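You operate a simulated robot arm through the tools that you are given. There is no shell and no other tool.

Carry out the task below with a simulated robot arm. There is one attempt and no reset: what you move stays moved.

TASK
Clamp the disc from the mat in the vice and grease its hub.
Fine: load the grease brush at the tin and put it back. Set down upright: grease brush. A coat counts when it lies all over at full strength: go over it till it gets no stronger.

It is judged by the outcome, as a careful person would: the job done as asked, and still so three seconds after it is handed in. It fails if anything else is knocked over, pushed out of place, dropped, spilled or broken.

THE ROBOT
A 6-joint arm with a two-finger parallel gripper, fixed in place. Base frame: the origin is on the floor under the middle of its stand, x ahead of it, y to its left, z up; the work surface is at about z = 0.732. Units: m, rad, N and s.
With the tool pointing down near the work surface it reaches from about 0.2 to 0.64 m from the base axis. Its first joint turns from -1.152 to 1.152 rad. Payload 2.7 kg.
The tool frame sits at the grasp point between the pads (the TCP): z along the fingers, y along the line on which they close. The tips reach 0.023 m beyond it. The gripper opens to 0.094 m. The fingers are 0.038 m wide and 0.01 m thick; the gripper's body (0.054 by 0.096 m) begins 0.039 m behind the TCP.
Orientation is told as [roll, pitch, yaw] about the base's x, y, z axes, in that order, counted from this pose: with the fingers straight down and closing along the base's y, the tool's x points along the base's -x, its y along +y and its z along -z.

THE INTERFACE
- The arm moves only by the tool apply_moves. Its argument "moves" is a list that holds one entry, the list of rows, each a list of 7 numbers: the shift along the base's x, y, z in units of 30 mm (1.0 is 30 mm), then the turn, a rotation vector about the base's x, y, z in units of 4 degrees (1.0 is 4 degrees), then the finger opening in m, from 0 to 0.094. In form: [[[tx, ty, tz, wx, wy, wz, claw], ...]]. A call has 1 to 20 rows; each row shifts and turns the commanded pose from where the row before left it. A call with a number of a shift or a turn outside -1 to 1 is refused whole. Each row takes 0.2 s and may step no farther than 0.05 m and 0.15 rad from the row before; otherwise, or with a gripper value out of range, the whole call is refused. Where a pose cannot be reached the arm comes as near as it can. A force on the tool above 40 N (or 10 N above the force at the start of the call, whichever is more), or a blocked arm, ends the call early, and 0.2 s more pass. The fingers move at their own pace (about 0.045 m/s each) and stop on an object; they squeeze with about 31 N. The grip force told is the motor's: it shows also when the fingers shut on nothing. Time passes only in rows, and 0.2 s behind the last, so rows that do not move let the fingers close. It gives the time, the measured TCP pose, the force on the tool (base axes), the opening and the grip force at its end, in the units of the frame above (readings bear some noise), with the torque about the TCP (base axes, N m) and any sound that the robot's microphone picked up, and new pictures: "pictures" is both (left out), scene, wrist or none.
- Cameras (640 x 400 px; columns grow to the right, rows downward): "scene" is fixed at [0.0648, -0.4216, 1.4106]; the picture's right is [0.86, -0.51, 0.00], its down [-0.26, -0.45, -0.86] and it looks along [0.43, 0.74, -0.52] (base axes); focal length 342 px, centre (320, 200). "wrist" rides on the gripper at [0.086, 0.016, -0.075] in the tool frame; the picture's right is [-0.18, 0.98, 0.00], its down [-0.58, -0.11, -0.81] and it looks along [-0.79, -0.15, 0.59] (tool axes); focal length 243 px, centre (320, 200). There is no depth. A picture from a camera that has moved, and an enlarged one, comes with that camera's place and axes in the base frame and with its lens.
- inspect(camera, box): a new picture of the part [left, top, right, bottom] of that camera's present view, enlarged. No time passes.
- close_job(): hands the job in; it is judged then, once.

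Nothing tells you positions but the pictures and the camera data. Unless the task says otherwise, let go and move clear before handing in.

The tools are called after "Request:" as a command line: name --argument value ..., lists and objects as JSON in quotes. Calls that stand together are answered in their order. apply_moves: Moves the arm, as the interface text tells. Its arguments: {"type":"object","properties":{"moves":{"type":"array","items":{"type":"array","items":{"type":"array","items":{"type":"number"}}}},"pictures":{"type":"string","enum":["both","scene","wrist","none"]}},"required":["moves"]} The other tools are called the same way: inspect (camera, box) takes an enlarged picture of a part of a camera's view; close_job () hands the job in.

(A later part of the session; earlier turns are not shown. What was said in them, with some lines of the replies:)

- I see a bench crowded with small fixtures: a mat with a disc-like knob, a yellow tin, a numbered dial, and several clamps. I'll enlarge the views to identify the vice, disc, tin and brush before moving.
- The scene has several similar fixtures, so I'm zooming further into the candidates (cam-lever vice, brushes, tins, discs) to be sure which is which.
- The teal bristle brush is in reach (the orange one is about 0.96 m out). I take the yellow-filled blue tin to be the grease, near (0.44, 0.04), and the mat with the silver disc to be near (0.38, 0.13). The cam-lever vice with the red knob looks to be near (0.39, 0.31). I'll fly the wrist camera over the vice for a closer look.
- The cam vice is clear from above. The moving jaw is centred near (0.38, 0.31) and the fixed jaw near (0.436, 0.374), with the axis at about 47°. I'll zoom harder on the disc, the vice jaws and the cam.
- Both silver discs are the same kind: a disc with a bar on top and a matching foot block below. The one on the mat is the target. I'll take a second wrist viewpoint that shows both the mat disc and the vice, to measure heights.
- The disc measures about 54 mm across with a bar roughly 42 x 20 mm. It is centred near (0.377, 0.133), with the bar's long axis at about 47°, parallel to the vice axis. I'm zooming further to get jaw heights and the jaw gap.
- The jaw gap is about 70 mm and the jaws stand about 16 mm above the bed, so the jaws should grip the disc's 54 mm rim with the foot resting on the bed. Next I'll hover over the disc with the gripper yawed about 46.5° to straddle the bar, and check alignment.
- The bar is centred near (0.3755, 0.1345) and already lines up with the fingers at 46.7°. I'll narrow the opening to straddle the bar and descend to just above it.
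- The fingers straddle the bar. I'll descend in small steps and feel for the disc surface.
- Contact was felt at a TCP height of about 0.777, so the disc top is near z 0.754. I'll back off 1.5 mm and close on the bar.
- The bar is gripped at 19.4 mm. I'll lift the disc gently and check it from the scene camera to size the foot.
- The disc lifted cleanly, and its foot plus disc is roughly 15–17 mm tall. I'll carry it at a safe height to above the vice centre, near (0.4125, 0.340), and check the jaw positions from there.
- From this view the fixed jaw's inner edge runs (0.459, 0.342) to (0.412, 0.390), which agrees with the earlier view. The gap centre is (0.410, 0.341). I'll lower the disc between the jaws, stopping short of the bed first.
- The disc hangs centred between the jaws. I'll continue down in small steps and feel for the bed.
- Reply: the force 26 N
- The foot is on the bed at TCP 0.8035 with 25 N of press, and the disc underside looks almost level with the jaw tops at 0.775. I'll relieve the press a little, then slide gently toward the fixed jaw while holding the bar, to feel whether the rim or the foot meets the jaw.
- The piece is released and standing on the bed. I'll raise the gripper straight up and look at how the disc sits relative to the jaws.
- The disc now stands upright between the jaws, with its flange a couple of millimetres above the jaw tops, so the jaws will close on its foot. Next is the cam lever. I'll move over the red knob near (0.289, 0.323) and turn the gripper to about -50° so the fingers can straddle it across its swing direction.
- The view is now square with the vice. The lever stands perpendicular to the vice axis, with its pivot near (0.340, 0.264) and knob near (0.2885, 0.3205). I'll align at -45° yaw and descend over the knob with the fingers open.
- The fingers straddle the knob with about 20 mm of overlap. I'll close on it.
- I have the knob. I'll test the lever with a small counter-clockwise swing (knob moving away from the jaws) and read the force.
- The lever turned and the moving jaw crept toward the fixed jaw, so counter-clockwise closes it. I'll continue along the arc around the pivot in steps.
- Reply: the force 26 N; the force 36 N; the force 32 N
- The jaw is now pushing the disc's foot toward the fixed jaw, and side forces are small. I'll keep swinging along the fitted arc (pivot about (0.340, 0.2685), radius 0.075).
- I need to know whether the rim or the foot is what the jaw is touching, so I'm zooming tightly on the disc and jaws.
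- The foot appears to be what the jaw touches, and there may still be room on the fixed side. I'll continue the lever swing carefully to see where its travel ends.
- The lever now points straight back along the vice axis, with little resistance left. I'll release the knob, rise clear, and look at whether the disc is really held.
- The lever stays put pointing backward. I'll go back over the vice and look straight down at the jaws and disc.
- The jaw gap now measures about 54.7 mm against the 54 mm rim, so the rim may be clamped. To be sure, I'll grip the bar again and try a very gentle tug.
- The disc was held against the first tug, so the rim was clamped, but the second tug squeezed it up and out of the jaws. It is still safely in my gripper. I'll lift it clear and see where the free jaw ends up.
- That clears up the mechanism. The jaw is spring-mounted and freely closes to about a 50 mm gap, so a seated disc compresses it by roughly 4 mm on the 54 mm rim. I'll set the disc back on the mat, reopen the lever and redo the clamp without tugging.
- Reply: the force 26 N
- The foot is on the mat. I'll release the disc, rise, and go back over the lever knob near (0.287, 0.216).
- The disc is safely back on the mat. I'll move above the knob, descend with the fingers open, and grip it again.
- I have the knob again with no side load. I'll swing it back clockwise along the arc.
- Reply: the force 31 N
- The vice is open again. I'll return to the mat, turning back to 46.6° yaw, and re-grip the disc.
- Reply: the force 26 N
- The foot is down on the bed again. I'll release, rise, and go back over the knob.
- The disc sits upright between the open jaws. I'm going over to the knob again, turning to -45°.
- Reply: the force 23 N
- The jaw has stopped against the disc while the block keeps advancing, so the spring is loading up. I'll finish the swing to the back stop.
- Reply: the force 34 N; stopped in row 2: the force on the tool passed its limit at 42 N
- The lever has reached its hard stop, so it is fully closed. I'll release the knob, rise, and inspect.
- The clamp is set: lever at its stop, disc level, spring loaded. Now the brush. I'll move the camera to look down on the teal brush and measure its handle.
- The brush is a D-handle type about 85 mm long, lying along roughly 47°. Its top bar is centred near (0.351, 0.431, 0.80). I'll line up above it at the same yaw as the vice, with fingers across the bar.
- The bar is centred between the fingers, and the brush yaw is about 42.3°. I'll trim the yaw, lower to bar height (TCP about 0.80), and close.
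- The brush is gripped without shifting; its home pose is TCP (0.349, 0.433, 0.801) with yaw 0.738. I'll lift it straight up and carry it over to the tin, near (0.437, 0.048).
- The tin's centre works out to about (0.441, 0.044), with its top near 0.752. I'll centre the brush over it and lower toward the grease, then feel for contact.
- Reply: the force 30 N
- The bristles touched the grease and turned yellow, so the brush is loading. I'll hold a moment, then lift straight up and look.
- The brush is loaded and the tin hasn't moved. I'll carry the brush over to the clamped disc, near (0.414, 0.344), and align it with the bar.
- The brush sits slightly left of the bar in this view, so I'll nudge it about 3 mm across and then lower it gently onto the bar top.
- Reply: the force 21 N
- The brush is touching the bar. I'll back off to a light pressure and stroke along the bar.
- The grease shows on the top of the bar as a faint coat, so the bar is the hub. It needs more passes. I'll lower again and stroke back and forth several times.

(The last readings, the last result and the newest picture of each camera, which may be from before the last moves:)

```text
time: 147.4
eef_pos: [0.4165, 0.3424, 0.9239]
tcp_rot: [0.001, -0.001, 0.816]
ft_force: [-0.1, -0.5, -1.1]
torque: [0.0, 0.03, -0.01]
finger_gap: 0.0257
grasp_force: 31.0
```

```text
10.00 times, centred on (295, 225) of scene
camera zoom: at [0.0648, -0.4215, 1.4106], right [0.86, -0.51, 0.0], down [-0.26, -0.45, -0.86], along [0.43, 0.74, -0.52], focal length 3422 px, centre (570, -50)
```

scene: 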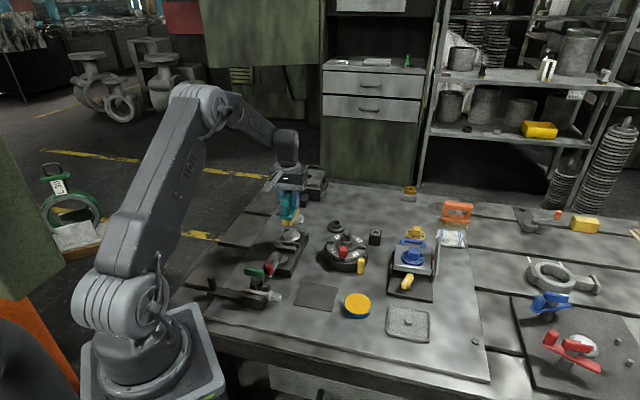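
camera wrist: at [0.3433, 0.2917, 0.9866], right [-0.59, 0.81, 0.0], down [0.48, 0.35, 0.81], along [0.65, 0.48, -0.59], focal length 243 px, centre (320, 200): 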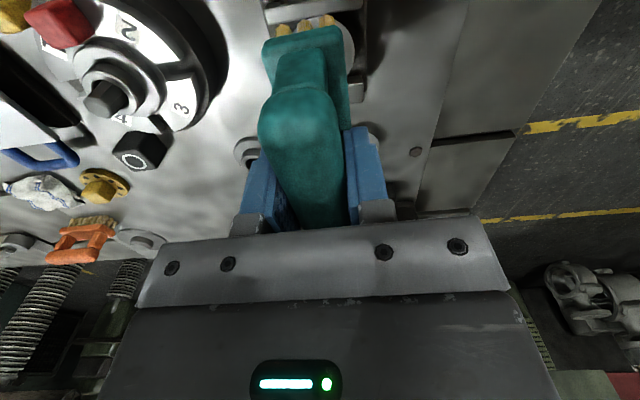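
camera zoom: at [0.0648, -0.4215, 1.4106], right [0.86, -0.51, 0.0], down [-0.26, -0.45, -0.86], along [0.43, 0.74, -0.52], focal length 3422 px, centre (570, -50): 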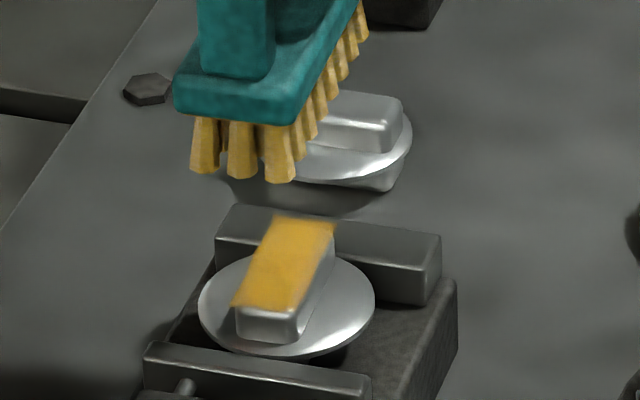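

The coat is now much stronger but slightly paler toward the near-right corner. I'll do another round with a small sideways shift to cover that side.

Request:
apply_moves --moves '[[[0.05, -0.05, -0.6, 0, 0, 0, 0.012], [0.05, -0.05, -0.8, 0, 0, 0, 0.012], [0, 0, -0.5, 0, 0, 0, 0.012], [0, 0, -0.2, 0, 0, 0, 0.012], [0.09, 0.095, 0, 0, 0, 0, 0.012], [0.09, 0.095, 0, 0, 0, 0, 0.012], [-0.09, -0.095, 0, 0, 0, 0, 0.012], [-0.09, -0.095, 0, 0, 0, 0, 0.012], [-0.09, -0.095, 0, 0, 0, 0, 0.012], [-0.09, -0.095, 0, 0, 0, 0, 0.012], [0.09, 0.095, 0, 0, 0, 0, 0.012], [0.09, 0.095, 0, 0, 0, 0, 0.012], [0.09, 0.095, 0, 0, 0, 0, 0.012], [0.09, 0.095, 0, 0, 0, 0, 0.012], [-0.09, -0.095, 0, 0, 0, 0, 0.012], [-0.09, -0.095, 0, 0, 0, 0, 0.012], [-0.09, -0.095, 0, 0, 0, 0, 0.012], [-0.09, -0.095, 0, 0, 0, 0, 0.012], [0.09, 0.095, 0, 0, 0, 0, 0.012], [0.09, 0.095, 0, 0, 0, 0, 0.012]]]' --pictures "none"

Request:
apply_moves --moves '[[[-0.07, 0.07, 0, 0, 0, 0, 0.012], [-0.07, 0.07, 0, 0, 0, 0, 0.012], [0.09, 0.095, 0, 0, 0, 0, 0.012], [0.09, 0.095, 0, 0, 0, 0, 0.012], [-0.09, -0.095, 0, 0, 0, 0, 0.012], [-0.09, -0.095, 0, 0, 0, 0, 0.012], [-0.09, -0.095, 0, 0, 0, 0, 0.012], [-0.09, -0.095, 0, 0, 0, 0, 0.012], [0.09, 0.095, 0, 0, 0, 0, 0.012], [0.09, 0.095, 0, 0, 0, 0, 0.012], [0, 0, 0.4, 0, 0, 0, 0.012], [0, 0, 0.7, 0, 0, 0, 0.012], [0, 0, 0.7, 0, 0, 0, 0.012], [0, 0, 0.3, 0, 0, 0, 0.012], [0, 0, 0, 0, 0, 0, 0.012]]]' --pictures "wrist"

Request:
inspect --camera "scene" --box '[284, 226, 306, 242]'

Request:
inspect --camera "scene" --box '[275, 205, 315, 245]'

```text
time: 151.6
eef_pos: [0.4187, 0.3376, 0.86]
tcp_rot: [0.002, -0.001, 0.816]
ft_force: [-3.2, -2.4, 7.3]
torque: [0.06, 0.04, 0.02]
finger_gap: 0.0257
grasp_force: 31.1
```

```text
time: 154.8
eef_pos: [0.4142, 0.3434, 0.9237]
tcp_rot: [0.004, -0.001, 0.815]
ft_force: [-0.5, 0.0, -1.4]
torque: [-0.03, 0.0, -0.01]
finger_gap: 0.0259
grasp_force: 30.9
camera wrist: at [0.343, 0.2911, 0.9972], right [-0.59, 0.81, 0.0], down [0.48, 0.35, 0.81], along [0.65, 0.48, -0.59], focal length 243 px, centre (320, 200)
```

wrist: 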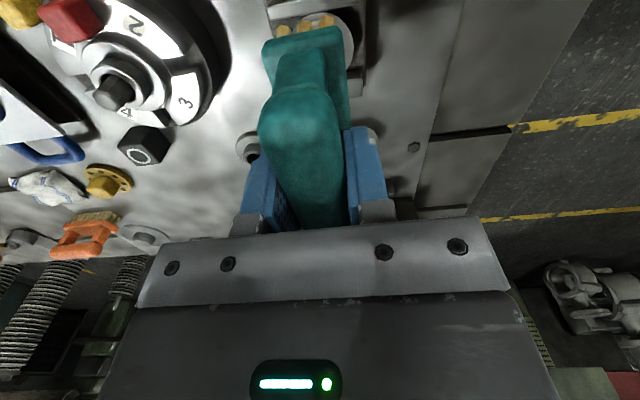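

```text
16.00 times, centred on (295, 234) of scene
camera zoom: at [0.0648, -0.4215, 1.4106], right [0.86, -0.51, 0.0], down [-0.26, -0.45, -0.86], along [0.43, 0.74, -0.52], focal length 5475 px, centre (720, -344)
```

zoom: 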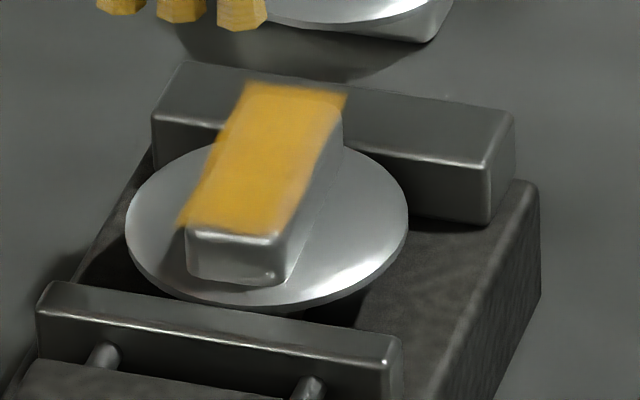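

```text
10.00 times, centred on (295, 225) of scene
camera zoom: at [0.0648, -0.4215, 1.4106], right [0.86, -0.51, 0.0], down [-0.26, -0.45, -0.86], along [0.43, 0.74, -0.52], focal length 3422 px, centre (570, -50)
```

zoom: 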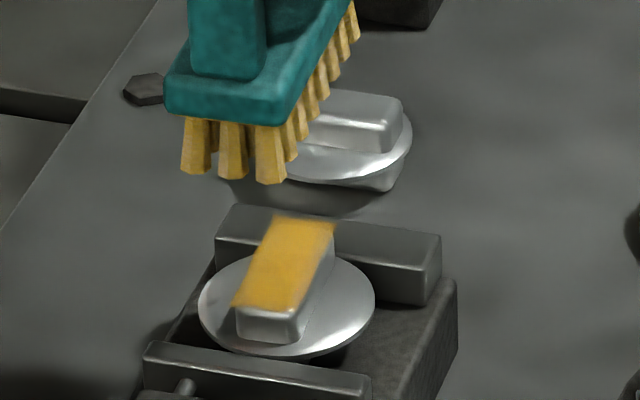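

Request:
inspect --camera "scene" --box '[286, 228, 300, 238]'

```text
16.00 times, centred on (293, 233) of scene
camera zoom: at [0.0648, -0.4215, 1.4106], right [0.86, -0.51, 0.0], down [-0.26, -0.45, -0.86], along [0.43, 0.74, -0.52], focal length 5475 px, centre (752, -328)
```

zoom: 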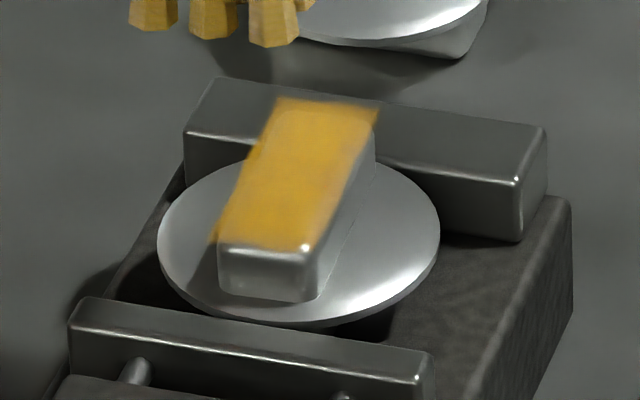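

The coat looks even, but the bristles have gone paler as the load ran down. I'll reload at the tin and go over the hub again to be sure it's at full strength.

Request:
apply_moves --moves '[[[0.085, -0.916, 0, 0, 0, -0.1, 0.012], [0.085, -0.916, 0, 0, 0, -0.1, 0.012], [0.085, -0.916, 0, 0, 0, -0.1, 0.012], [0.085, -0.916, 0, 0, 0, -0.1, 0.012], [0.085, -0.916, 0, 0, 0, -0.1, 0.012], [0.085, -0.916, 0, 0, 0, -0.1, 0.012], [0.085, -0.916, 0, 0, 0, -0.1, 0.012], [0.085, -0.916, 0, 0, 0, -0.1, 0.012], [0.085, -0.916, 0, 0, 0, -0.1, 0.012], [0.085, -0.916, 0, 0, 0, -0.1, 0.012], [0.085, -0.916, 0, 0, 0, -0.1, 0.012], [0, 0, 0, 0, 0, 0, 0.012]]]' --pictures "none"

Request:
inspect --camera "scene" --box '[310, 240, 390, 330]'

Request:
inspect --camera "scene" --box '[284, 226, 306, 242]'

```text
time: 157.4
eef_pos: [0.4443, 0.04, 0.9245]
tcp_rot: [0.001, -0.003, 0.741]
ft_force: [-0.1, -0.2, -1.7]
torque: [0.01, -0.03, -0.02]
finger_gap: 0.0258
grasp_force: 30.8
```

```text
4.44 times, centred on (350, 285) of scene
camera zoom: at [0.0648, -0.4216, 1.4106], right [0.86, -0.51, 0.0], down [-0.26, -0.45, -0.86], along [0.43, 0.74, -0.52], focal length 1521 px, centre (187, -178)
```

zoom: 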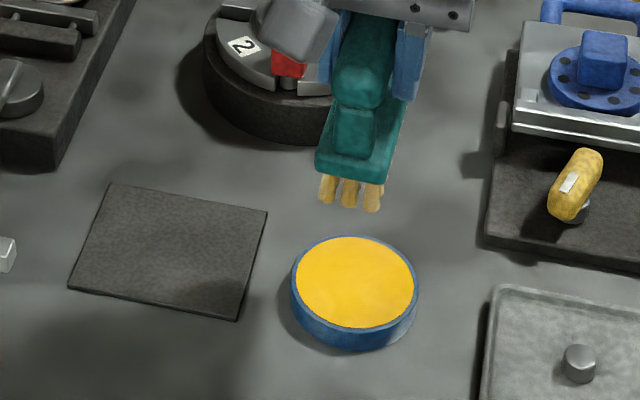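

```text
16.00 times, centred on (295, 234) of scene
camera zoom: at [0.0648, -0.4216, 1.4106], right [0.86, -0.51, 0.0], down [-0.26, -0.45, -0.86], along [0.43, 0.74, -0.52], focal length 5475 px, centre (720, -344)
```

zoom: 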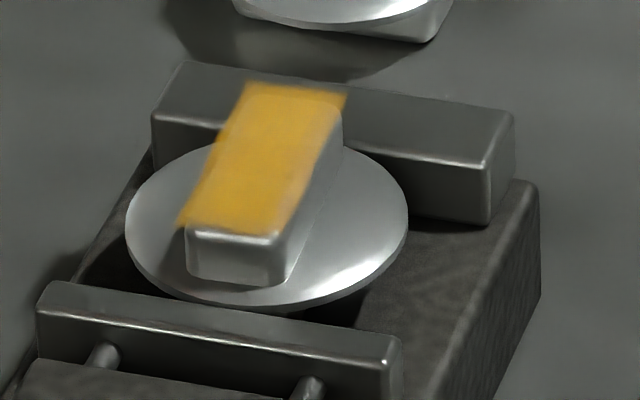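

Request:
apply_moves --moves '[[[-0.04, 0.03, -0.6, 0, 0, 0, 0.012], [0, 0, -0.7, 0, 0, 0, 0.012], [0, 0, -0.7, 0, 0, 0, 0.012], [0, 0, -0.6, 0, 0, 0, 0.012], [0, 0, -0.4, 0, 0, 0, 0.012], [0, 0, -0.2, 0, 0, 0, 0.012], [0, 0, -0.15, 0, 0, 0, 0.012], [0, 0, 0, 0, 0, 0, 0.012]]]' --pictures "none"

Request:
inspect --camera "scene" --box '[320, 260, 390, 330]'

```text
time: 159.2
eef_pos: [0.4415, 0.0412, 0.8223]
tcp_rot: [0.001, -0.003, 0.739]
ft_force: [-0.9, 0.2, -1.9]
torque: [-0.02, 0.03, -0.01]
finger_gap: 0.0259
grasp_force: 31.1
```

```text
5.71 times, centred on (355, 295) of scene
camera zoom: at [0.0648, -0.4216, 1.4106], right [0.86, -0.51, 0.0], down [-0.26, -0.45, -0.86], along [0.43, 0.74, -0.52], focal length 1955 px, centre (120, -343)
```

zoom: 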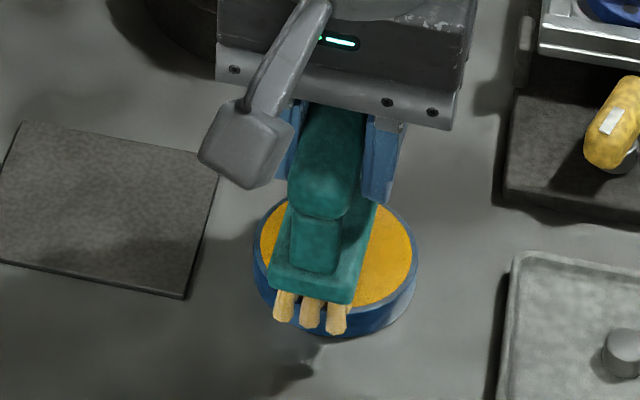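

Request:
apply_moves --moves '[[[0, 0, -0.06, 0, 0, 0, 0.012], [0, 0, -0.05, 0, 0, 0, 0.012], [0, 0, 0, 0, 0, 0, 0.012]]]' --pictures "none"

Request:
apply_moves --moves '[[[0, 0, -0.04, 0, 0, 0, 0.012], [0, 0, 0, 0, 0, 0, 0.012]]]' --pictures "none"

Request:
apply_moves --moves '[[[0, 0, -0.03, 0, 0, 0, 0.012], [0, 0, 0, 0, 0, 0, 0.012]]]' --pictures "none"

Request:
inspect --camera "scene" --box '[335, 280, 375, 320]'

```text
time: 160.0
eef_pos: [0.4417, 0.0413, 0.8195]
tcp_rot: [0.002, -0.001, 0.737]
ft_force: [1.1, 0.7, -1.5]
torque: [0.0, -0.03, 0.01]
finger_gap: 0.0258
grasp_force: 30.7
```

```text
time: 160.6
eef_pos: [0.4424, 0.0419, 0.8188]
tcp_rot: [0.002, -0.001, 0.739]
ft_force: [0.3, 0.3, -1.5]
torque: [0.0, -0.01, 0.0]
finger_gap: 0.0258
grasp_force: 31.7
```

```text
time: 161.2
eef_pos: [0.4423, 0.0415, 0.817]
tcp_rot: [0.001, -0.002, 0.738]
ft_force: [0.0, -0.2, -1.8]
torque: [-0.01, 0.01, 0.01]
finger_gap: 0.0256
grasp_force: 31.1
```

```text
10.00 times, centred on (355, 300) of scene
camera zoom: at [0.0648, -0.4216, 1.4106], right [0.86, -0.51, 0.0], down [-0.26, -0.45, -0.86], along [0.43, 0.74, -0.52], focal length 3422 px, centre (-30, -800)
```

zoom: 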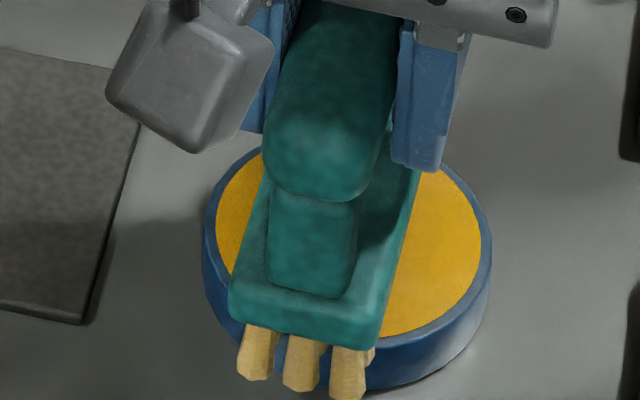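

Request:
apply_moves --moves '[[[0, 0, -0.04, 0, 0, 0, 0.012], [0, 0, 0, 0, 0, 0, 0.012]]]' --pictures "none"

Request:
inspect --camera "scene" --box '[335, 280, 375, 320]'

```text
time: 161.8
eef_pos: [0.4425, 0.0417, 0.8162]
tcp_rot: [0.001, -0.002, 0.74]
ft_force: [0.4, 0.2, -1.2]
torque: [0.02, 0.0, -0.01]
finger_gap: 0.026
grasp_force: 30.9
```

```text
10.00 times, centred on (355, 300) of scene
camera zoom: at [0.0648, -0.4216, 1.4106], right [0.86, -0.51, 0.0], down [-0.26, -0.45, -0.86], along [0.43, 0.74, -0.52], focal length 3422 px, centre (-30, -800)
```

zoom: 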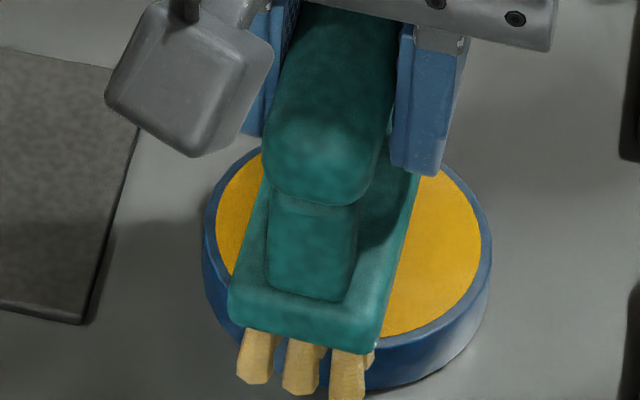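

Request:
apply_moves --moves '[[[0, 0, -0.03, 0, 0, 0, 0.012], [0, 0, 0, 0, 0, 0, 0.012], [0, 0, 0, 0, 0, 0, 0.012]]]' --pictures "none"

Request:
inspect --camera "scene" --box '[335, 280, 375, 320]'

```text
time: 162.6
eef_pos: [0.4421, 0.0409, 0.8163]
tcp_rot: [0.001, -0.004, 0.738]
ft_force: [-7.5, -0.5, 22.5]
torque: [0.04, 0.04, 0.01]
finger_gap: 0.0258
grasp_force: 31.0
```

```text
10.00 times, centred on (355, 300) of scene
camera zoom: at [0.0643, -0.4216, 1.4106], right [0.86, -0.51, 0.0], down [-0.26, -0.45, -0.86], along [0.43, 0.74, -0.52], focal length 3422 px, centre (-30, -800)
```

zoom: 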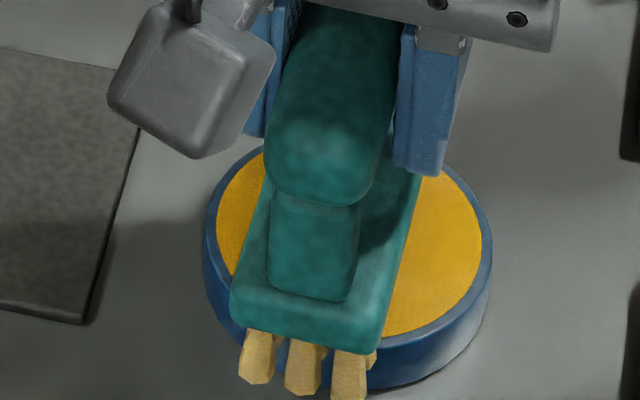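

Request:
apply_moves --moves '[[[0, 0, 0, 0, 0, 0, 0.012], [0, 0, 0, 0, 0, 0, 0.012], [0, 0, 0, 0, 0, 0, 0.012], [0, 0, 0, 0, 0, 0, 0.012], [0, 0, 0, 0, 0, 0, 0.012], [0, 0, 0.3, 0, 0, 0, 0.012], [0, 0, 0.5, 0, 0, 0, 0.012], [0, 0, 0.8, 0, 0, 0, 0.012], [0, 0, 0.8, 0, 0, 0, 0.012], [0, 0, 0.8, 0, 0, 0, 0.012], [0, 0, 0.6, 0, 0, 0, 0.012], [0, 0, 0, 0, 0, 0, 0.012]]]' --pictures "none"

Request:
inspect --camera "scene" --box '[310, 230, 390, 320]'

```text
time: 165.2
eef_pos: [0.4419, 0.0413, 0.9288]
tcp_rot: [0.002, 0.0, 0.739]
ft_force: [0.3, -0.6, -2.0]
torque: [-0.05, 0.01, 0.01]
finger_gap: 0.0258
grasp_force: 31.0
```

```text
4.44 times, centred on (350, 275) of scene
camera zoom: at [0.0648, -0.4216, 1.4106], right [0.86, -0.51, 0.0], down [-0.26, -0.45, -0.86], along [0.43, 0.74, -0.52], focal length 1521 px, centre (187, -133)
```

zoom: 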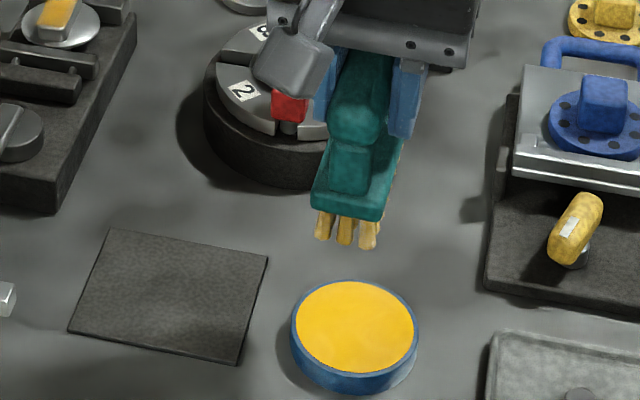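

The brush is reloaded and the tin is still in place. Back to the hub for another round of strokes.

Request:
apply_moves --moves '[[[-0.079, 0.911, 0, 0, 0, 0.1, 0.012], [-0.079, 0.911, 0, 0, 0, 0.1, 0.012], [-0.079, 0.911, 0, 0, 0, 0.1, 0.012], [-0.079, 0.911, 0, 0, 0, 0.1, 0.012], [-0.079, 0.911, 0, 0, 0, 0.1, 0.012], [-0.079, 0.911, 0, 0, 0, 0.1, 0.012], [-0.079, 0.911, 0, 0, 0, 0.1, 0.012], [-0.079, 0.911, 0, 0, 0, 0.1, 0.012], [-0.079, 0.911, 0, 0, 0, 0.1, 0.012], [-0.079, 0.911, 0, 0, 0, 0.1, 0.012], [-0.079, 0.911, 0, 0, 0, 0.1, 0.012], [0, 0, -0.8, 0, 0, 0, 0.012], [0, 0, -0.8, 0, 0, 0, 0.012], [0, 0, -0.4, 0, 0, 0, 0.012], [0, 0, 0, 0, 0, 0, 0.012]]]' --pictures "none"

Request:
inspect --camera "scene" --box '[270, 205, 320, 255]'

```text
time: 168.4
eef_pos: [0.4148, 0.3411, 0.8693]
tcp_rot: [0.001, -0.001, 0.814]
ft_force: [-0.6, 0.0, -1.3]
torque: [0.01, -0.02, -0.03]
finger_gap: 0.0257
grasp_force: 30.8
```

```text
8.00 times, centred on (295, 230) of scene
camera zoom: at [0.0648, -0.4215, 1.4106], right [0.86, -0.51, 0.0], down [-0.26, -0.45, -0.86], along [0.43, 0.74, -0.52], focal length 2737 px, centre (520, -40)
```

zoom: 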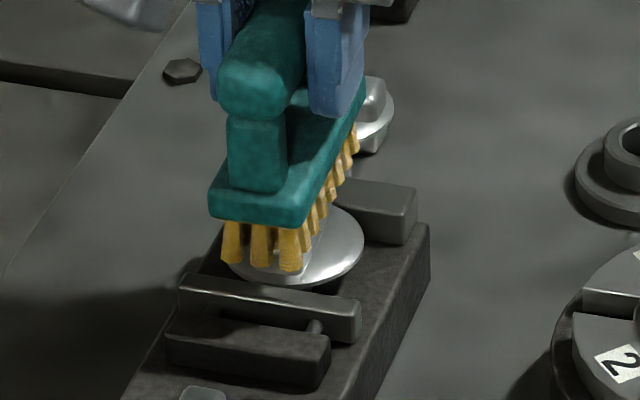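

Request:
apply_moves --moves '[[[0, 0, -0.1, 0, 0, 0, 0.012], [0, 0, -0.1, 0, 0, 0, 0.012], [0, 0, -0.06, 0, 0, 0, 0.012], [0, 0, 0, 0, 0, 0, 0.012]]]' --pictures "none"

Request:
apply_moves --moves '[[[0, 0, -0.03, 0, 0, 0, 0.012], [0, 0, 0, 0, 0, 0, 0.012]]]' --pictures "none"

```text
time: 169.4
eef_pos: [0.4144, 0.3428, 0.8615]
tcp_rot: [0.003, -0.001, 0.816]
ft_force: [-0.2, 0.2, -1.2]
torque: [0.0, 0.02, -0.02]
finger_gap: 0.0259
grasp_force: 31.4
```

```text
time: 170.0
eef_pos: [0.4144, 0.342, 0.8595]
tcp_rot: [0.003, -0.002, 0.816]
ft_force: [-0.4, 0.8, -1.7]
torque: [0.0, -0.02, 0.02]
finger_gap: 0.0258
grasp_force: 31.1
```

Request:
apply_moves --moves '[[[0, 0, -0.03, 0, 0, 0, 0.012], [0, 0, 0, 0, 0, 0, 0.012]]]' --pictures "none"

Request:
apply_moves --moves '[[[0, 0, -0.02, 0, 0, 0, 0.012], [0, 0, 0, 0, 0, 0, 0.012]]]' --pictures "none"

```text
time: 170.6
eef_pos: [0.415, 0.3413, 0.8601]
tcp_rot: [0.002, -0.004, 0.818]
ft_force: [-4.0, 0.2, 9.9]
torque: [0.06, 0.13, 0.04]
finger_gap: 0.0258
grasp_force: 31.1
```

```text
time: 171.2
eef_pos: [0.4162, 0.3422, 0.8604]
tcp_rot: [0.0, -0.001, 0.815]
ft_force: [-5.2, -4.3, 19.1]
torque: [-0.1, 0.25, 0.03]
finger_gap: 0.0256
grasp_force: 31.3
```

Request:
apply_moves --moves '[[[0, 0, 0.02, 0, 0, 0, 0.012], [0.09, 0.095, 0, 0, 0, 0, 0.012], [0.09, 0.095, 0, 0, 0, 0, 0.012], [-0.09, -0.095, 0, 0, 0, 0, 0.012], [-0.09, -0.095, 0, 0, 0, 0, 0.012], [-0.09, -0.095, 0, 0, 0, 0, 0.012], [-0.09, -0.095, 0, 0, 0, 0, 0.012], [0.09, 0.095, 0, 0, 0, 0, 0.012], [0.09, 0.095, 0, 0, 0, 0, 0.012], [0.05, -0.05, 0, 0, 0, 0, 0.012], [0.05, -0.05, 0, 0, 0, 0, 0.012], [0.09, 0.095, 0, 0, 0, 0, 0.012], [0.09, 0.095, 0, 0, 0, 0, 0.012], [-0.09, -0.095, 0, 0, 0, 0, 0.012], [-0.09, -0.095, 0, 0, 0, 0, 0.012], [-0.09, -0.095, 0, 0, 0, 0, 0.012], [-0.09, -0.095, 0, 0, 0, 0, 0.012], [0.09, 0.095, 0, 0, 0, 0, 0.012], [0.09, 0.095, 0, 0, 0, 0, 0.012], [0, 0, 0, 0, 0, 0, 0.012]]]' --pictures "none"

Request:
apply_moves --moves '[[[-0.05, 0.05, 0, 0, 0, 0, 0.012], [-0.05, 0.05, 0, 0, 0, 0, 0.012], [-0.05, 0.05, 0, 0, 0, 0, 0.012], [-0.05, 0.05, 0, 0, 0, 0, 0.012], [0.09, 0.095, 0, 0, 0, 0, 0.012], [0.09, 0.095, 0, 0, 0, 0, 0.012], [-0.09, -0.095, 0, 0, 0, 0, 0.012], [-0.09, -0.095, 0, 0, 0, 0, 0.012], [-0.09, -0.095, 0, 0, 0, 0, 0.012], [-0.09, -0.095, 0, 0, 0, 0, 0.012], [0.09, 0.095, 0, 0, 0, 0, 0.012], [0.09, 0.095, 0, 0, 0, 0, 0.012], [0, 0, 0.4, 0, 0, 0, 0.012], [0, 0, 0.7, 0, 0, 0, 0.012], [0, 0, 0.7, 0, 0, 0, 0.012], [0, 0, 0.3, 0, 0, 0, 0.012], [0, 0, 0, 0, 0, 0, 0.012]]]' --pictures "none"

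Request:
inspect --camera "scene" --box '[284, 226, 306, 242]'

Request:
inspect --camera "scene" --box '[275, 205, 315, 245]'

```text
time: 175.4
eef_pos: [0.419, 0.3378, 0.8601]
tcp_rot: [0.002, 0.001, 0.815]
ft_force: [-6.6, -7.6, 25.8]
torque: [-0.11, 0.23, 0.05]
finger_gap: 0.0255
grasp_force: 31.4
```

```text
time: 179.0
eef_pos: [0.4118, 0.3451, 0.9216]
tcp_rot: [0.002, 0.001, 0.815]
ft_force: [0.3, 0.0, -1.3]
torque: [0.0, 0.01, -0.03]
finger_gap: 0.0256
grasp_force: 32.0
```

```text
16.00 times, centred on (295, 234) of scene
camera zoom: at [0.0648, -0.4215, 1.4106], right [0.86, -0.51, 0.0], down [-0.26, -0.45, -0.86], along [0.43, 0.74, -0.52], focal length 5475 px, centre (720, -344)
```

zoom: 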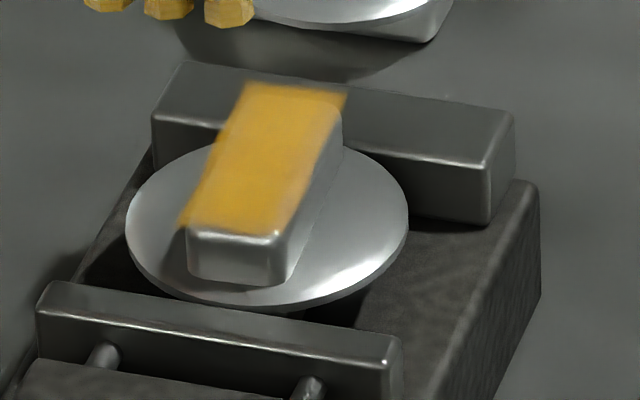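

```text
10.00 times, centred on (295, 225) of scene
camera zoom: at [0.0648, -0.4215, 1.4106], right [0.86, -0.51, 0.0], down [-0.26, -0.45, -0.86], along [0.43, 0.74, -0.52], focal length 3422 px, centre (570, -50)
```

zoom: 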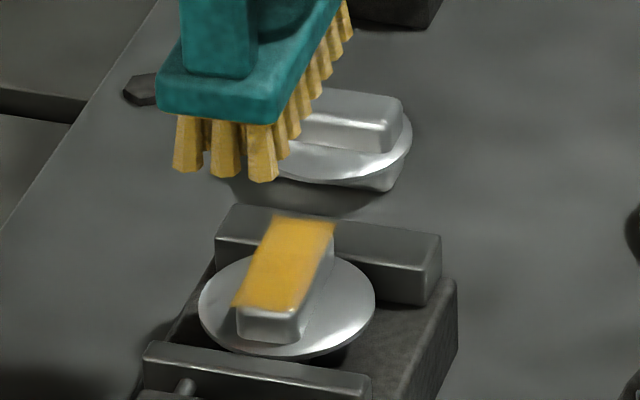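

The colour is unchanged from the previous round, so the coat looks saturated. I'll step sideways to view the hub with the wrist camera and confirm the coverage before returning the brush.

Request:
apply_moves --moves '[[[0.68, -0.63, 0.33, 0, 0, 0, 0.012], [0.68, -0.63, 0.33, 0, 0, 0, 0.012], [0.68, -0.63, 0.33, 0, 0, 0, 0.012], [0, 0, 0, 0, 0, 0, 0.012]]]' --pictures "wrist"

Request:
inspect --camera "wrist" --box '[370, 0, 470, 70]'

Request:
inspect --camera "scene" --box '[284, 226, 306, 242]'

```text
time: 180.0
eef_pos: [0.4742, 0.2872, 0.9507]
tcp_rot: [0.001, -0.002, 0.816]
ft_force: [-0.2, 0.5, -0.7]
torque: [-0.02, 0.01, 0.0]
finger_gap: 0.0258
grasp_force: 31.3
camera wrist: at [0.4034, 0.2356, 1.0246], right [-0.59, 0.81, 0.0], down [0.48, 0.35, 0.81], along [0.65, 0.48, -0.59], focal length 243 px, centre (320, 200)
```

wrist: 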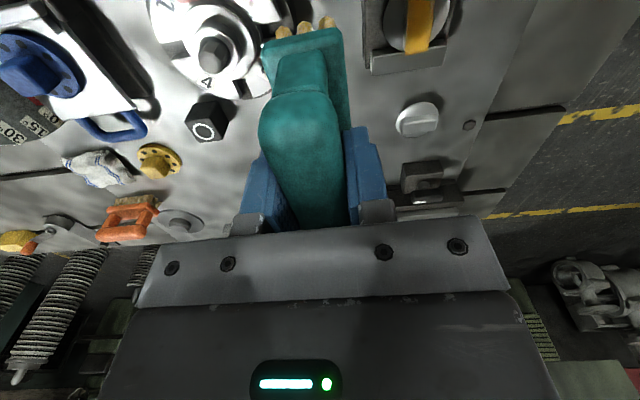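

```text
5.71 times, centred on (420, 35) of wrist
camera zoom: at [0.4034, 0.2356, 1.0246], right [-0.59, 0.81, 0.0], down [0.48, 0.35, 0.81], along [0.65, 0.48, -0.59], focal length 1386 px, centre (-251, 1143)
```

zoom: 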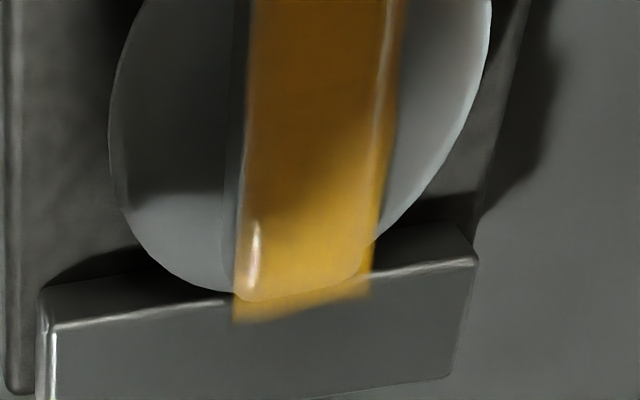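

```text
16.00 times, centred on (295, 234) of scene
camera zoom: at [0.0648, -0.4216, 1.4106], right [0.86, -0.51, 0.0], down [-0.26, -0.45, -0.86], along [0.43, 0.74, -0.52], focal length 5475 px, centre (720, -344)
```

zoom: 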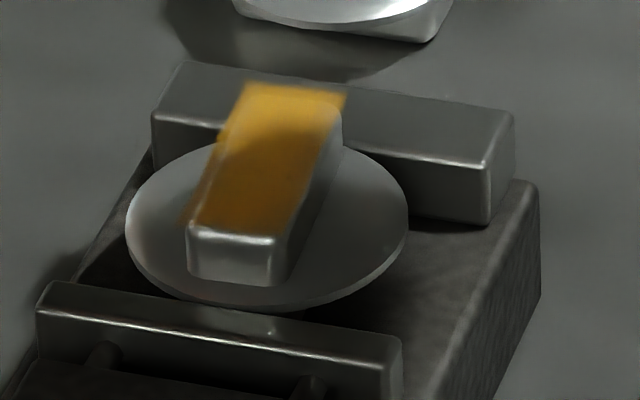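

The coat is uniform over the whole hub top. Now I'll take the brush back to its home spot (0.349, 0.433) at its original yaw.

Request:
apply_moves --moves '[[[-0.835, 0.974, -0.1, 0, 0, -0.22, 0.012], [-0.835, 0.974, -0.1, 0, 0, -0.22, 0.012], [-0.835, 0.974, -0.1, 0, 0, -0.22, 0.012], [-0.835, 0.974, -0.1, 0, 0, -0.22, 0.012], [-0.835, 0.974, -0.1, 0, 0, -0.24, 0.012], [0, 0, -0.7, 0, 0, 0, 0.012], [0, 0, -0.7, 0, 0, 0, 0.012], [0, 0, -0.7, 0, 0, 0, 0.012], [0, 0, 0, 0, 0, 0, 0.012]]]' --pictures "both"

Request:
inspect --camera "scene" --box '[235, 195, 295, 255]'

```text
time: 182.0
eef_pos: [0.3486, 0.4341, 0.8756]
tcp_rot: [0.001, -0.002, 0.739]
ft_force: [0.0, 0.1, -1.1]
torque: [-0.04, -0.03, 0.01]
finger_gap: 0.0257
grasp_force: 31.0
camera wrist: at [0.2734, 0.3883, 0.948], right [-0.52, 0.85, 0.0], down [0.5, 0.31, 0.81], along [0.69, 0.42, -0.59], focal length 243 px, centre (320, 200)
```

scene: 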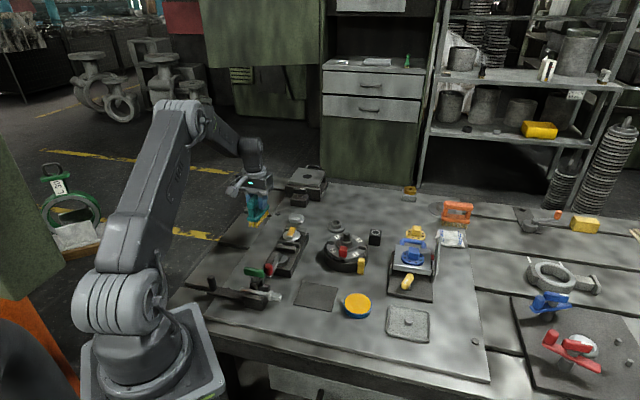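
wrist: 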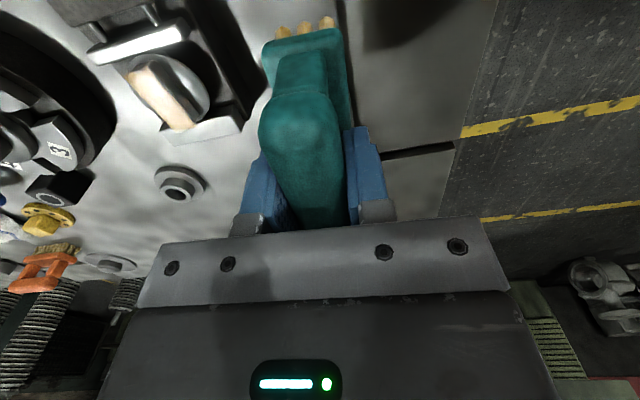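

```text
6.67 times, centred on (265, 225) of scene
camera zoom: at [0.0648, -0.4215, 1.4106], right [0.86, -0.51, 0.0], down [-0.26, -0.45, -0.86], along [0.43, 0.74, -0.52], focal length 2281 px, centre (687, 33)
```

zoom: 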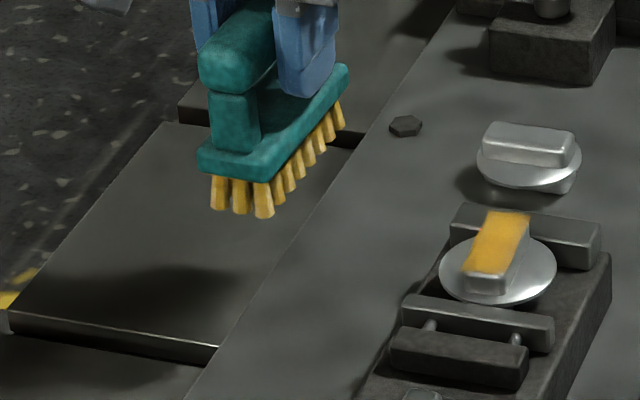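

Request:
apply_moves --moves '[[[0, 0, -0.6, 0, 0, 0, 0.012], [0, 0, -0.6, 0, 0, 0, 0.012], [0, 0, -0.6, 0, 0, 0, 0.012], [0, 0, -0.35, 0, 0, 0, 0.012], [0, 0, -0.1, 0, 0, 0, 0.012], [0, 0, 0, 0, 0, 0, 0.012]]]' --pictures "none"

Request:
inspect --camera "scene" --box '[235, 200, 285, 250]'

```text
time: 183.4
eef_pos: [0.3484, 0.4341, 0.8065]
tcp_rot: [0.001, 0.0, 0.738]
ft_force: [0.0, -0.5, -2.1]
torque: [0.0, -0.02, 0.0]
finger_gap: 0.0257
grasp_force: 30.8
```

```text
8.00 times, centred on (260, 225) of scene
camera zoom: at [0.0648, -0.4215, 1.4106], right [0.86, -0.51, 0.0], down [-0.26, -0.45, -0.86], along [0.43, 0.74, -0.52], focal length 2737 px, centre (800, 0)
```

zoom: 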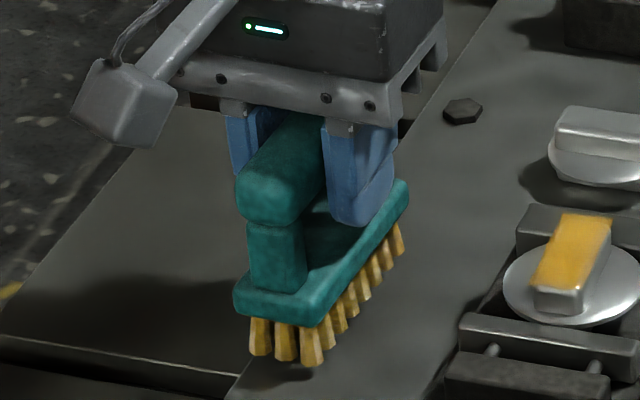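

Request:
apply_moves --moves '[[[0.03, -0.02, -0.07, 0, 0, 0, 0.012], [0, 0, -0.06, 0, 0, 0, 0.012], [0, 0, 0, 0, 0, 0, 0.012]]]' --pictures "none"

Request:
apply_moves --moves '[[[0, 0, -0.03, 0, 0, 0, 0.012], [0, 0, 0, 0, 0, 0, 0.012]]]' --pictures "none"

```text
time: 184.2
eef_pos: [0.3496, 0.4333, 0.8023]
tcp_rot: [0.002, -0.001, 0.739]
ft_force: [0.7, 0.4, -1.0]
torque: [-0.03, 0.04, -0.02]
finger_gap: 0.0258
grasp_force: 31.2
```

```text
time: 184.8
eef_pos: [0.3495, 0.4331, 0.8017]
tcp_rot: [0.0, -0.003, 0.736]
ft_force: [-0.1, -0.2, -1.3]
torque: [0.03, 0.03, -0.02]
finger_gap: 0.0259
grasp_force: 31.4
```

Request:
apply_moves --moves '[[[0, 0, -0.03, 0, 0, 0, 0.012], [0, 0, 0, 0, 0, 0, 0.012]]]' --pictures "none"

Request:
inspect --camera "scene" --box '[235, 200, 285, 250]'

```text
time: 185.4
eef_pos: [0.3495, 0.4341, 0.8013]
tcp_rot: [0.003, -0.002, 0.739]
ft_force: [0.7, 0.3, -1.2]
torque: [0.01, -0.02, -0.01]
finger_gap: 0.0254
grasp_force: 30.6
```

```text
8.00 times, centred on (260, 225) of scene
camera zoom: at [0.0648, -0.4215, 1.4106], right [0.86, -0.51, 0.0], down [-0.26, -0.45, -0.86], along [0.43, 0.74, -0.52], focal length 2737 px, centre (800, 0)
```

zoom: 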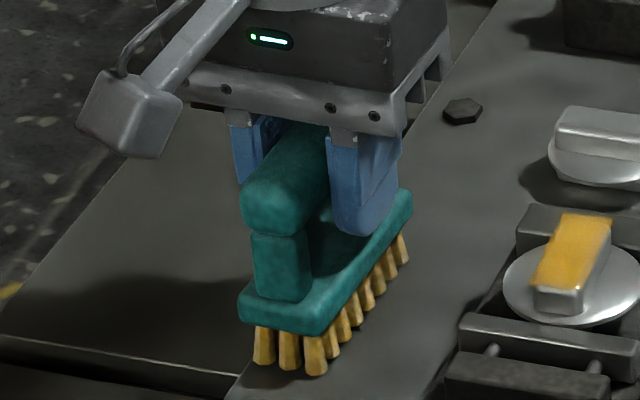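

Request:
apply_moves --moves '[[[0, 0, -0.03, 0, 0, 0, 0.012], [0, 0, 0, 0, 0, 0, 0.012]]]' --pictures "none"

Request:
apply_moves --moves '[[[0, 0, -0.025, 0, 0, 0, 0.012], [0, 0, 0, 0, 0, 0, 0.012]]]' --pictures "none"

```text
time: 186.0
eef_pos: [0.3494, 0.4333, 0.8002]
tcp_rot: [0.002, -0.001, 0.74]
ft_force: [0.3, -1.0, -1.6]
torque: [-0.03, -0.01, -0.01]
finger_gap: 0.0257
grasp_force: 30.9
```

```text
time: 186.6
eef_pos: [0.3497, 0.4337, 0.7999]
tcp_rot: [0.001, -0.002, 0.738]
ft_force: [-0.4, -0.2, 0.2]
torque: [-0.02, -0.06, -0.01]
finger_gap: 0.0257
grasp_force: 30.9
```

Request:
apply_moves --moves '[[[0, 0, -0.015, 0, 0, 0, 0.012], [0, 0, 0, 0, 0, 0, 0.012]]]' --pictures "none"

Request:
inspect --camera "scene" --box '[235, 200, 285, 250]'

```text
time: 187.2
eef_pos: [0.3502, 0.4347, 0.7991]
tcp_rot: [0.001, -0.005, 0.738]
ft_force: [0.5, 0.3, 2.4]
torque: [0.1, -0.21, 0.01]
finger_gap: 0.0257
grasp_force: 31.1
```

```text
8.00 times, centred on (260, 225) of scene
camera zoom: at [0.0647, -0.4216, 1.4106], right [0.86, -0.51, 0.0], down [-0.26, -0.45, -0.86], along [0.43, 0.74, -0.52], focal length 2737 px, centre (800, 0)
```

zoom: 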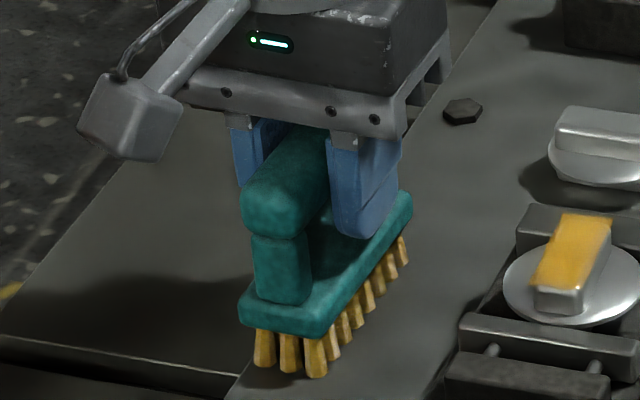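

The bristles are back on the bench at the original spot with a light touch. I'll open slowly and rise straight up.

Request:
apply_moves --moves '[[[0, 0, 0, 0, 0, 0, 0.034], [0, 0, 0, 0, 0, 0, 0.046], [0, 0, 0, 0, 0, 0, 0.06], [0, 0, 0, 0, 0, 0, 0.06], [0, 0, 0.3, 0, 0, 0, 0.06], [0, 0, 0.5, 0, 0, 0, 0.06], [0, 0, 0.8, 0, 0, 0, 0.06], [0, 0, 0.8, 0, 0, 0, 0.06], [0, 0, 0.8, 0, 0, 0, 0.06], [0, 0, 0.8, 0, 0, 0, 0.06], [0, 0, 0, 0, 0, 0, 0.06]]]' --pictures "both"

Request:
inspect --camera "scene" --box '[235, 195, 305, 255]'

```text
time: 189.6
eef_pos: [0.3487, 0.434, 0.92]
tcp_rot: [0.003, -0.002, 0.739]
ft_force: [0.2, -0.1, -0.3]
torque: [-0.01, 0.01, 0.01]
finger_gap: 0.0601
grasp_force: 0.0
camera wrist: at [0.274, 0.3883, 0.9934], right [-0.52, 0.85, 0.0], down [0.5, 0.31, 0.81], along [0.69, 0.42, -0.59], focal length 243 px, centre (320, 200)
```

scene: 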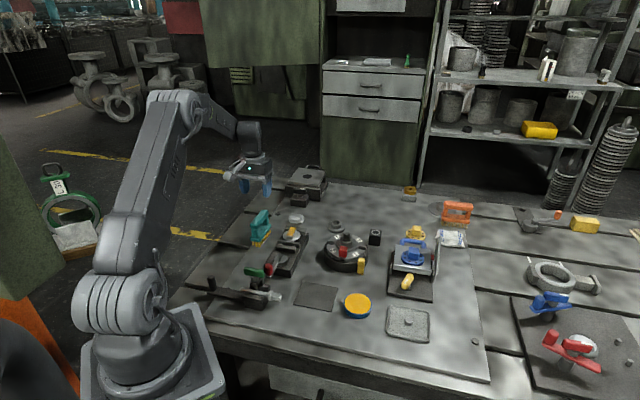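
wrist: 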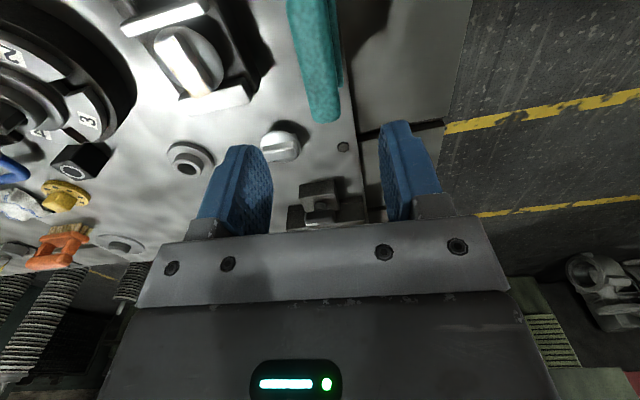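

```text
6.67 times, centred on (270, 225) of scene
camera zoom: at [0.0648, -0.4216, 1.4106], right [0.86, -0.51, 0.0], down [-0.26, -0.45, -0.86], along [0.43, 0.74, -0.52], focal length 2281 px, centre (653, 33)
```

zoom: 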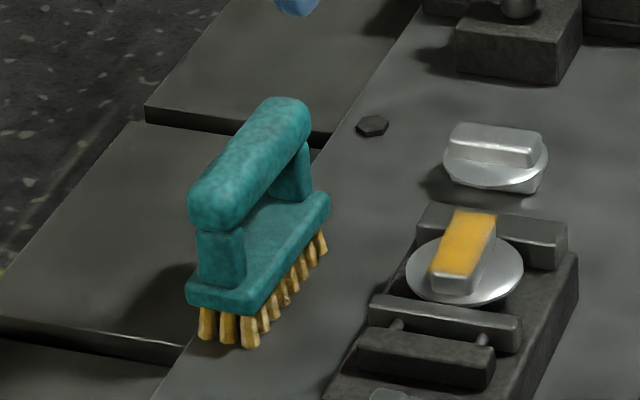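

The brush stands upright at home. For a final check I'll move over the vice and look closely at the coat, the clamp and the lever.

Request:
apply_moves --moves '[[[0.55, -0.95, 0, 0, 0, 0.35, 0.06], [0.55, -0.95, 0, 0, 0, 0.35, 0.06], [0.55, -0.95, 0, 0, 0, 0.35, 0.06], [0, 0, 0, 0, 0, 0, 0.06]]]' --pictures "wrist"

Request:
inspect --camera "wrist" --box '[240, 0, 400, 120]'

Request:
inspect --camera "scene" --box '[230, 200, 390, 330]'

```text
time: 190.6
eef_pos: [0.399, 0.3491, 0.9196]
tcp_rot: [0.001, -0.002, 0.811]
ft_force: [1.1, 0.3, -0.3]
torque: [-0.04, 0.04, 0.0]
finger_gap: 0.0601
grasp_force: 0.1
camera wrist: at [0.327, 0.2965, 0.9922], right [-0.59, 0.81, 0.0], down [0.48, 0.34, 0.81], along [0.65, 0.47, -0.59], focal length 243 px, centre (320, 200)
```

wrist: 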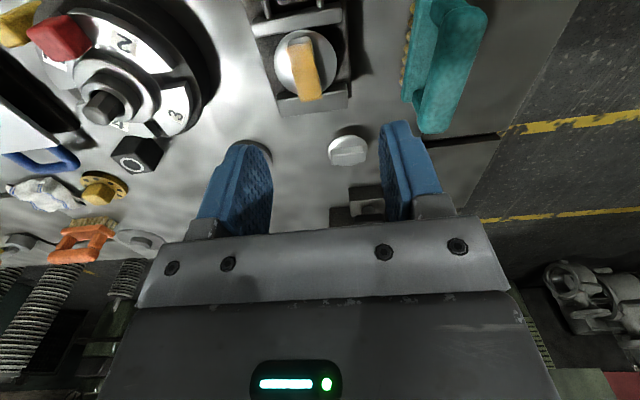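

```text
3.33 times, centred on (320, 60) of wrist
camera zoom: at [0.327, 0.2965, 0.9922], right [-0.59, 0.81, 0.0], down [0.48, 0.34, 0.81], along [0.65, 0.47, -0.59], focal length 809 px, centre (320, 667)
```

zoom: 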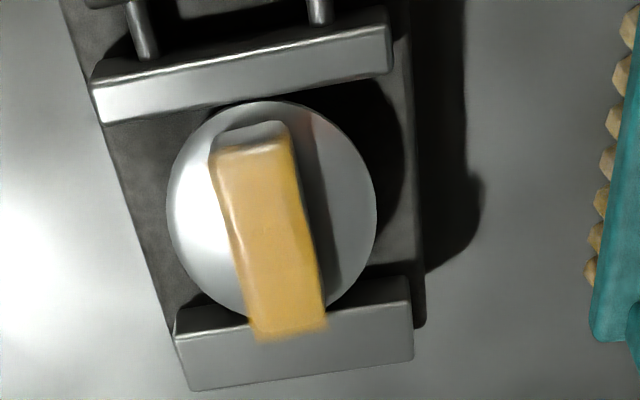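

```text
3.08 times, centred on (310, 265) of scene
camera zoom: at [0.0648, -0.4216, 1.4106], right [0.86, -0.51, 0.0], down [-0.26, -0.45, -0.86], along [0.43, 0.74, -0.52], focal length 1053 px, centre (351, 0)
```

zoom: 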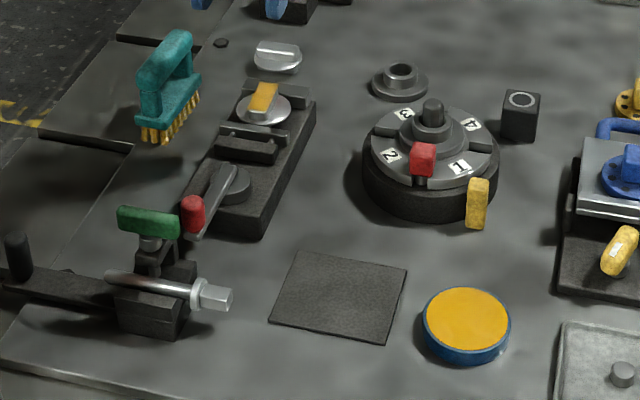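

I see the disc clamped level between the jaws with the lever at its back stop. The hub is evenly coated, the brush is upright at its original place, and the tin and other items are where they were. I'll raise the arm a little more and check nothing changes before handing in.

Request:
apply_moves --moves '[[[0, 0, 0.8, 0, 0, 0, 0.06], [0, 0, 0.8, 0, 0, 0, 0.06], [0, 0, 0.8, 0, 0, 0, 0.06], [0, 0, 0, 0, 0, 0, 0.06], [0, 0, 0, 0, 0, 0, 0.06]]]' --pictures "scene"

Request:
inspect --camera "scene" --box '[230, 200, 330, 280]'

```text
time: 191.8
eef_pos: [0.3971, 0.3491, 0.9905]
tcp_rot: [0.0, -0.001, 0.811]
ft_force: [-0.3, 0.2, -0.2]
torque: [0.0, 0.01, 0.03]
finger_gap: 0.0603
grasp_force: 0.1
```

scene: 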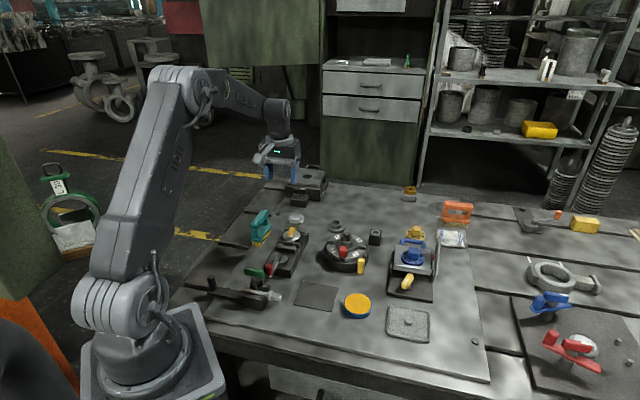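

```text
5.00 times, centred on (280, 240) of scene
camera zoom: at [0.0648, -0.4216, 1.4106], right [0.86, -0.51, 0.0], down [-0.26, -0.45, -0.86], along [0.43, 0.74, -0.52], focal length 1711 px, centre (520, 0)
```

zoom: 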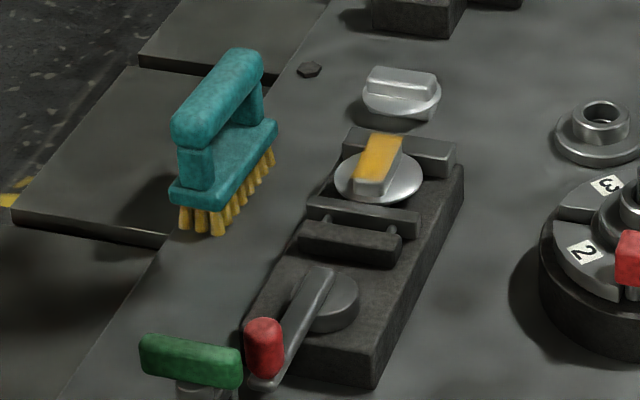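

Everything is stable: disc clamped, hub fully greased, brush upright at home, arm clear. I'm handing the job in.

Request:
close_job

```text
The job is handed in.
```

I clamped the disc from the mat in the vice and greased its hub. The brush is back upright on its spot, and the arm is clear. The job is handed in, but no verdict has come back.

- **Clamp:** The jaws hold the disc by its rim, with the lever hard against its closed stop. On my first try I tugged the disc to test the hold and it popped out of the jaws. I set it back on the mat, opened the vice, and clamped it again without tugging. It stayed put through all the brushing, but the rim sits very near the top of the jaws, so an upward pull could free it again.
- **Grease:** I took the raised bar on top of the disc to be the hub. I loaded the brush at the tin, stroked the bar over several passes, then reloaded and went over it again. The last round made the coat no stronger, and it looks even from both cameras.
- **Everything else:** The brush went back within about a millimetre of where it stood. The tin stayed where it was, and I saw nothing else moved or knocked over.
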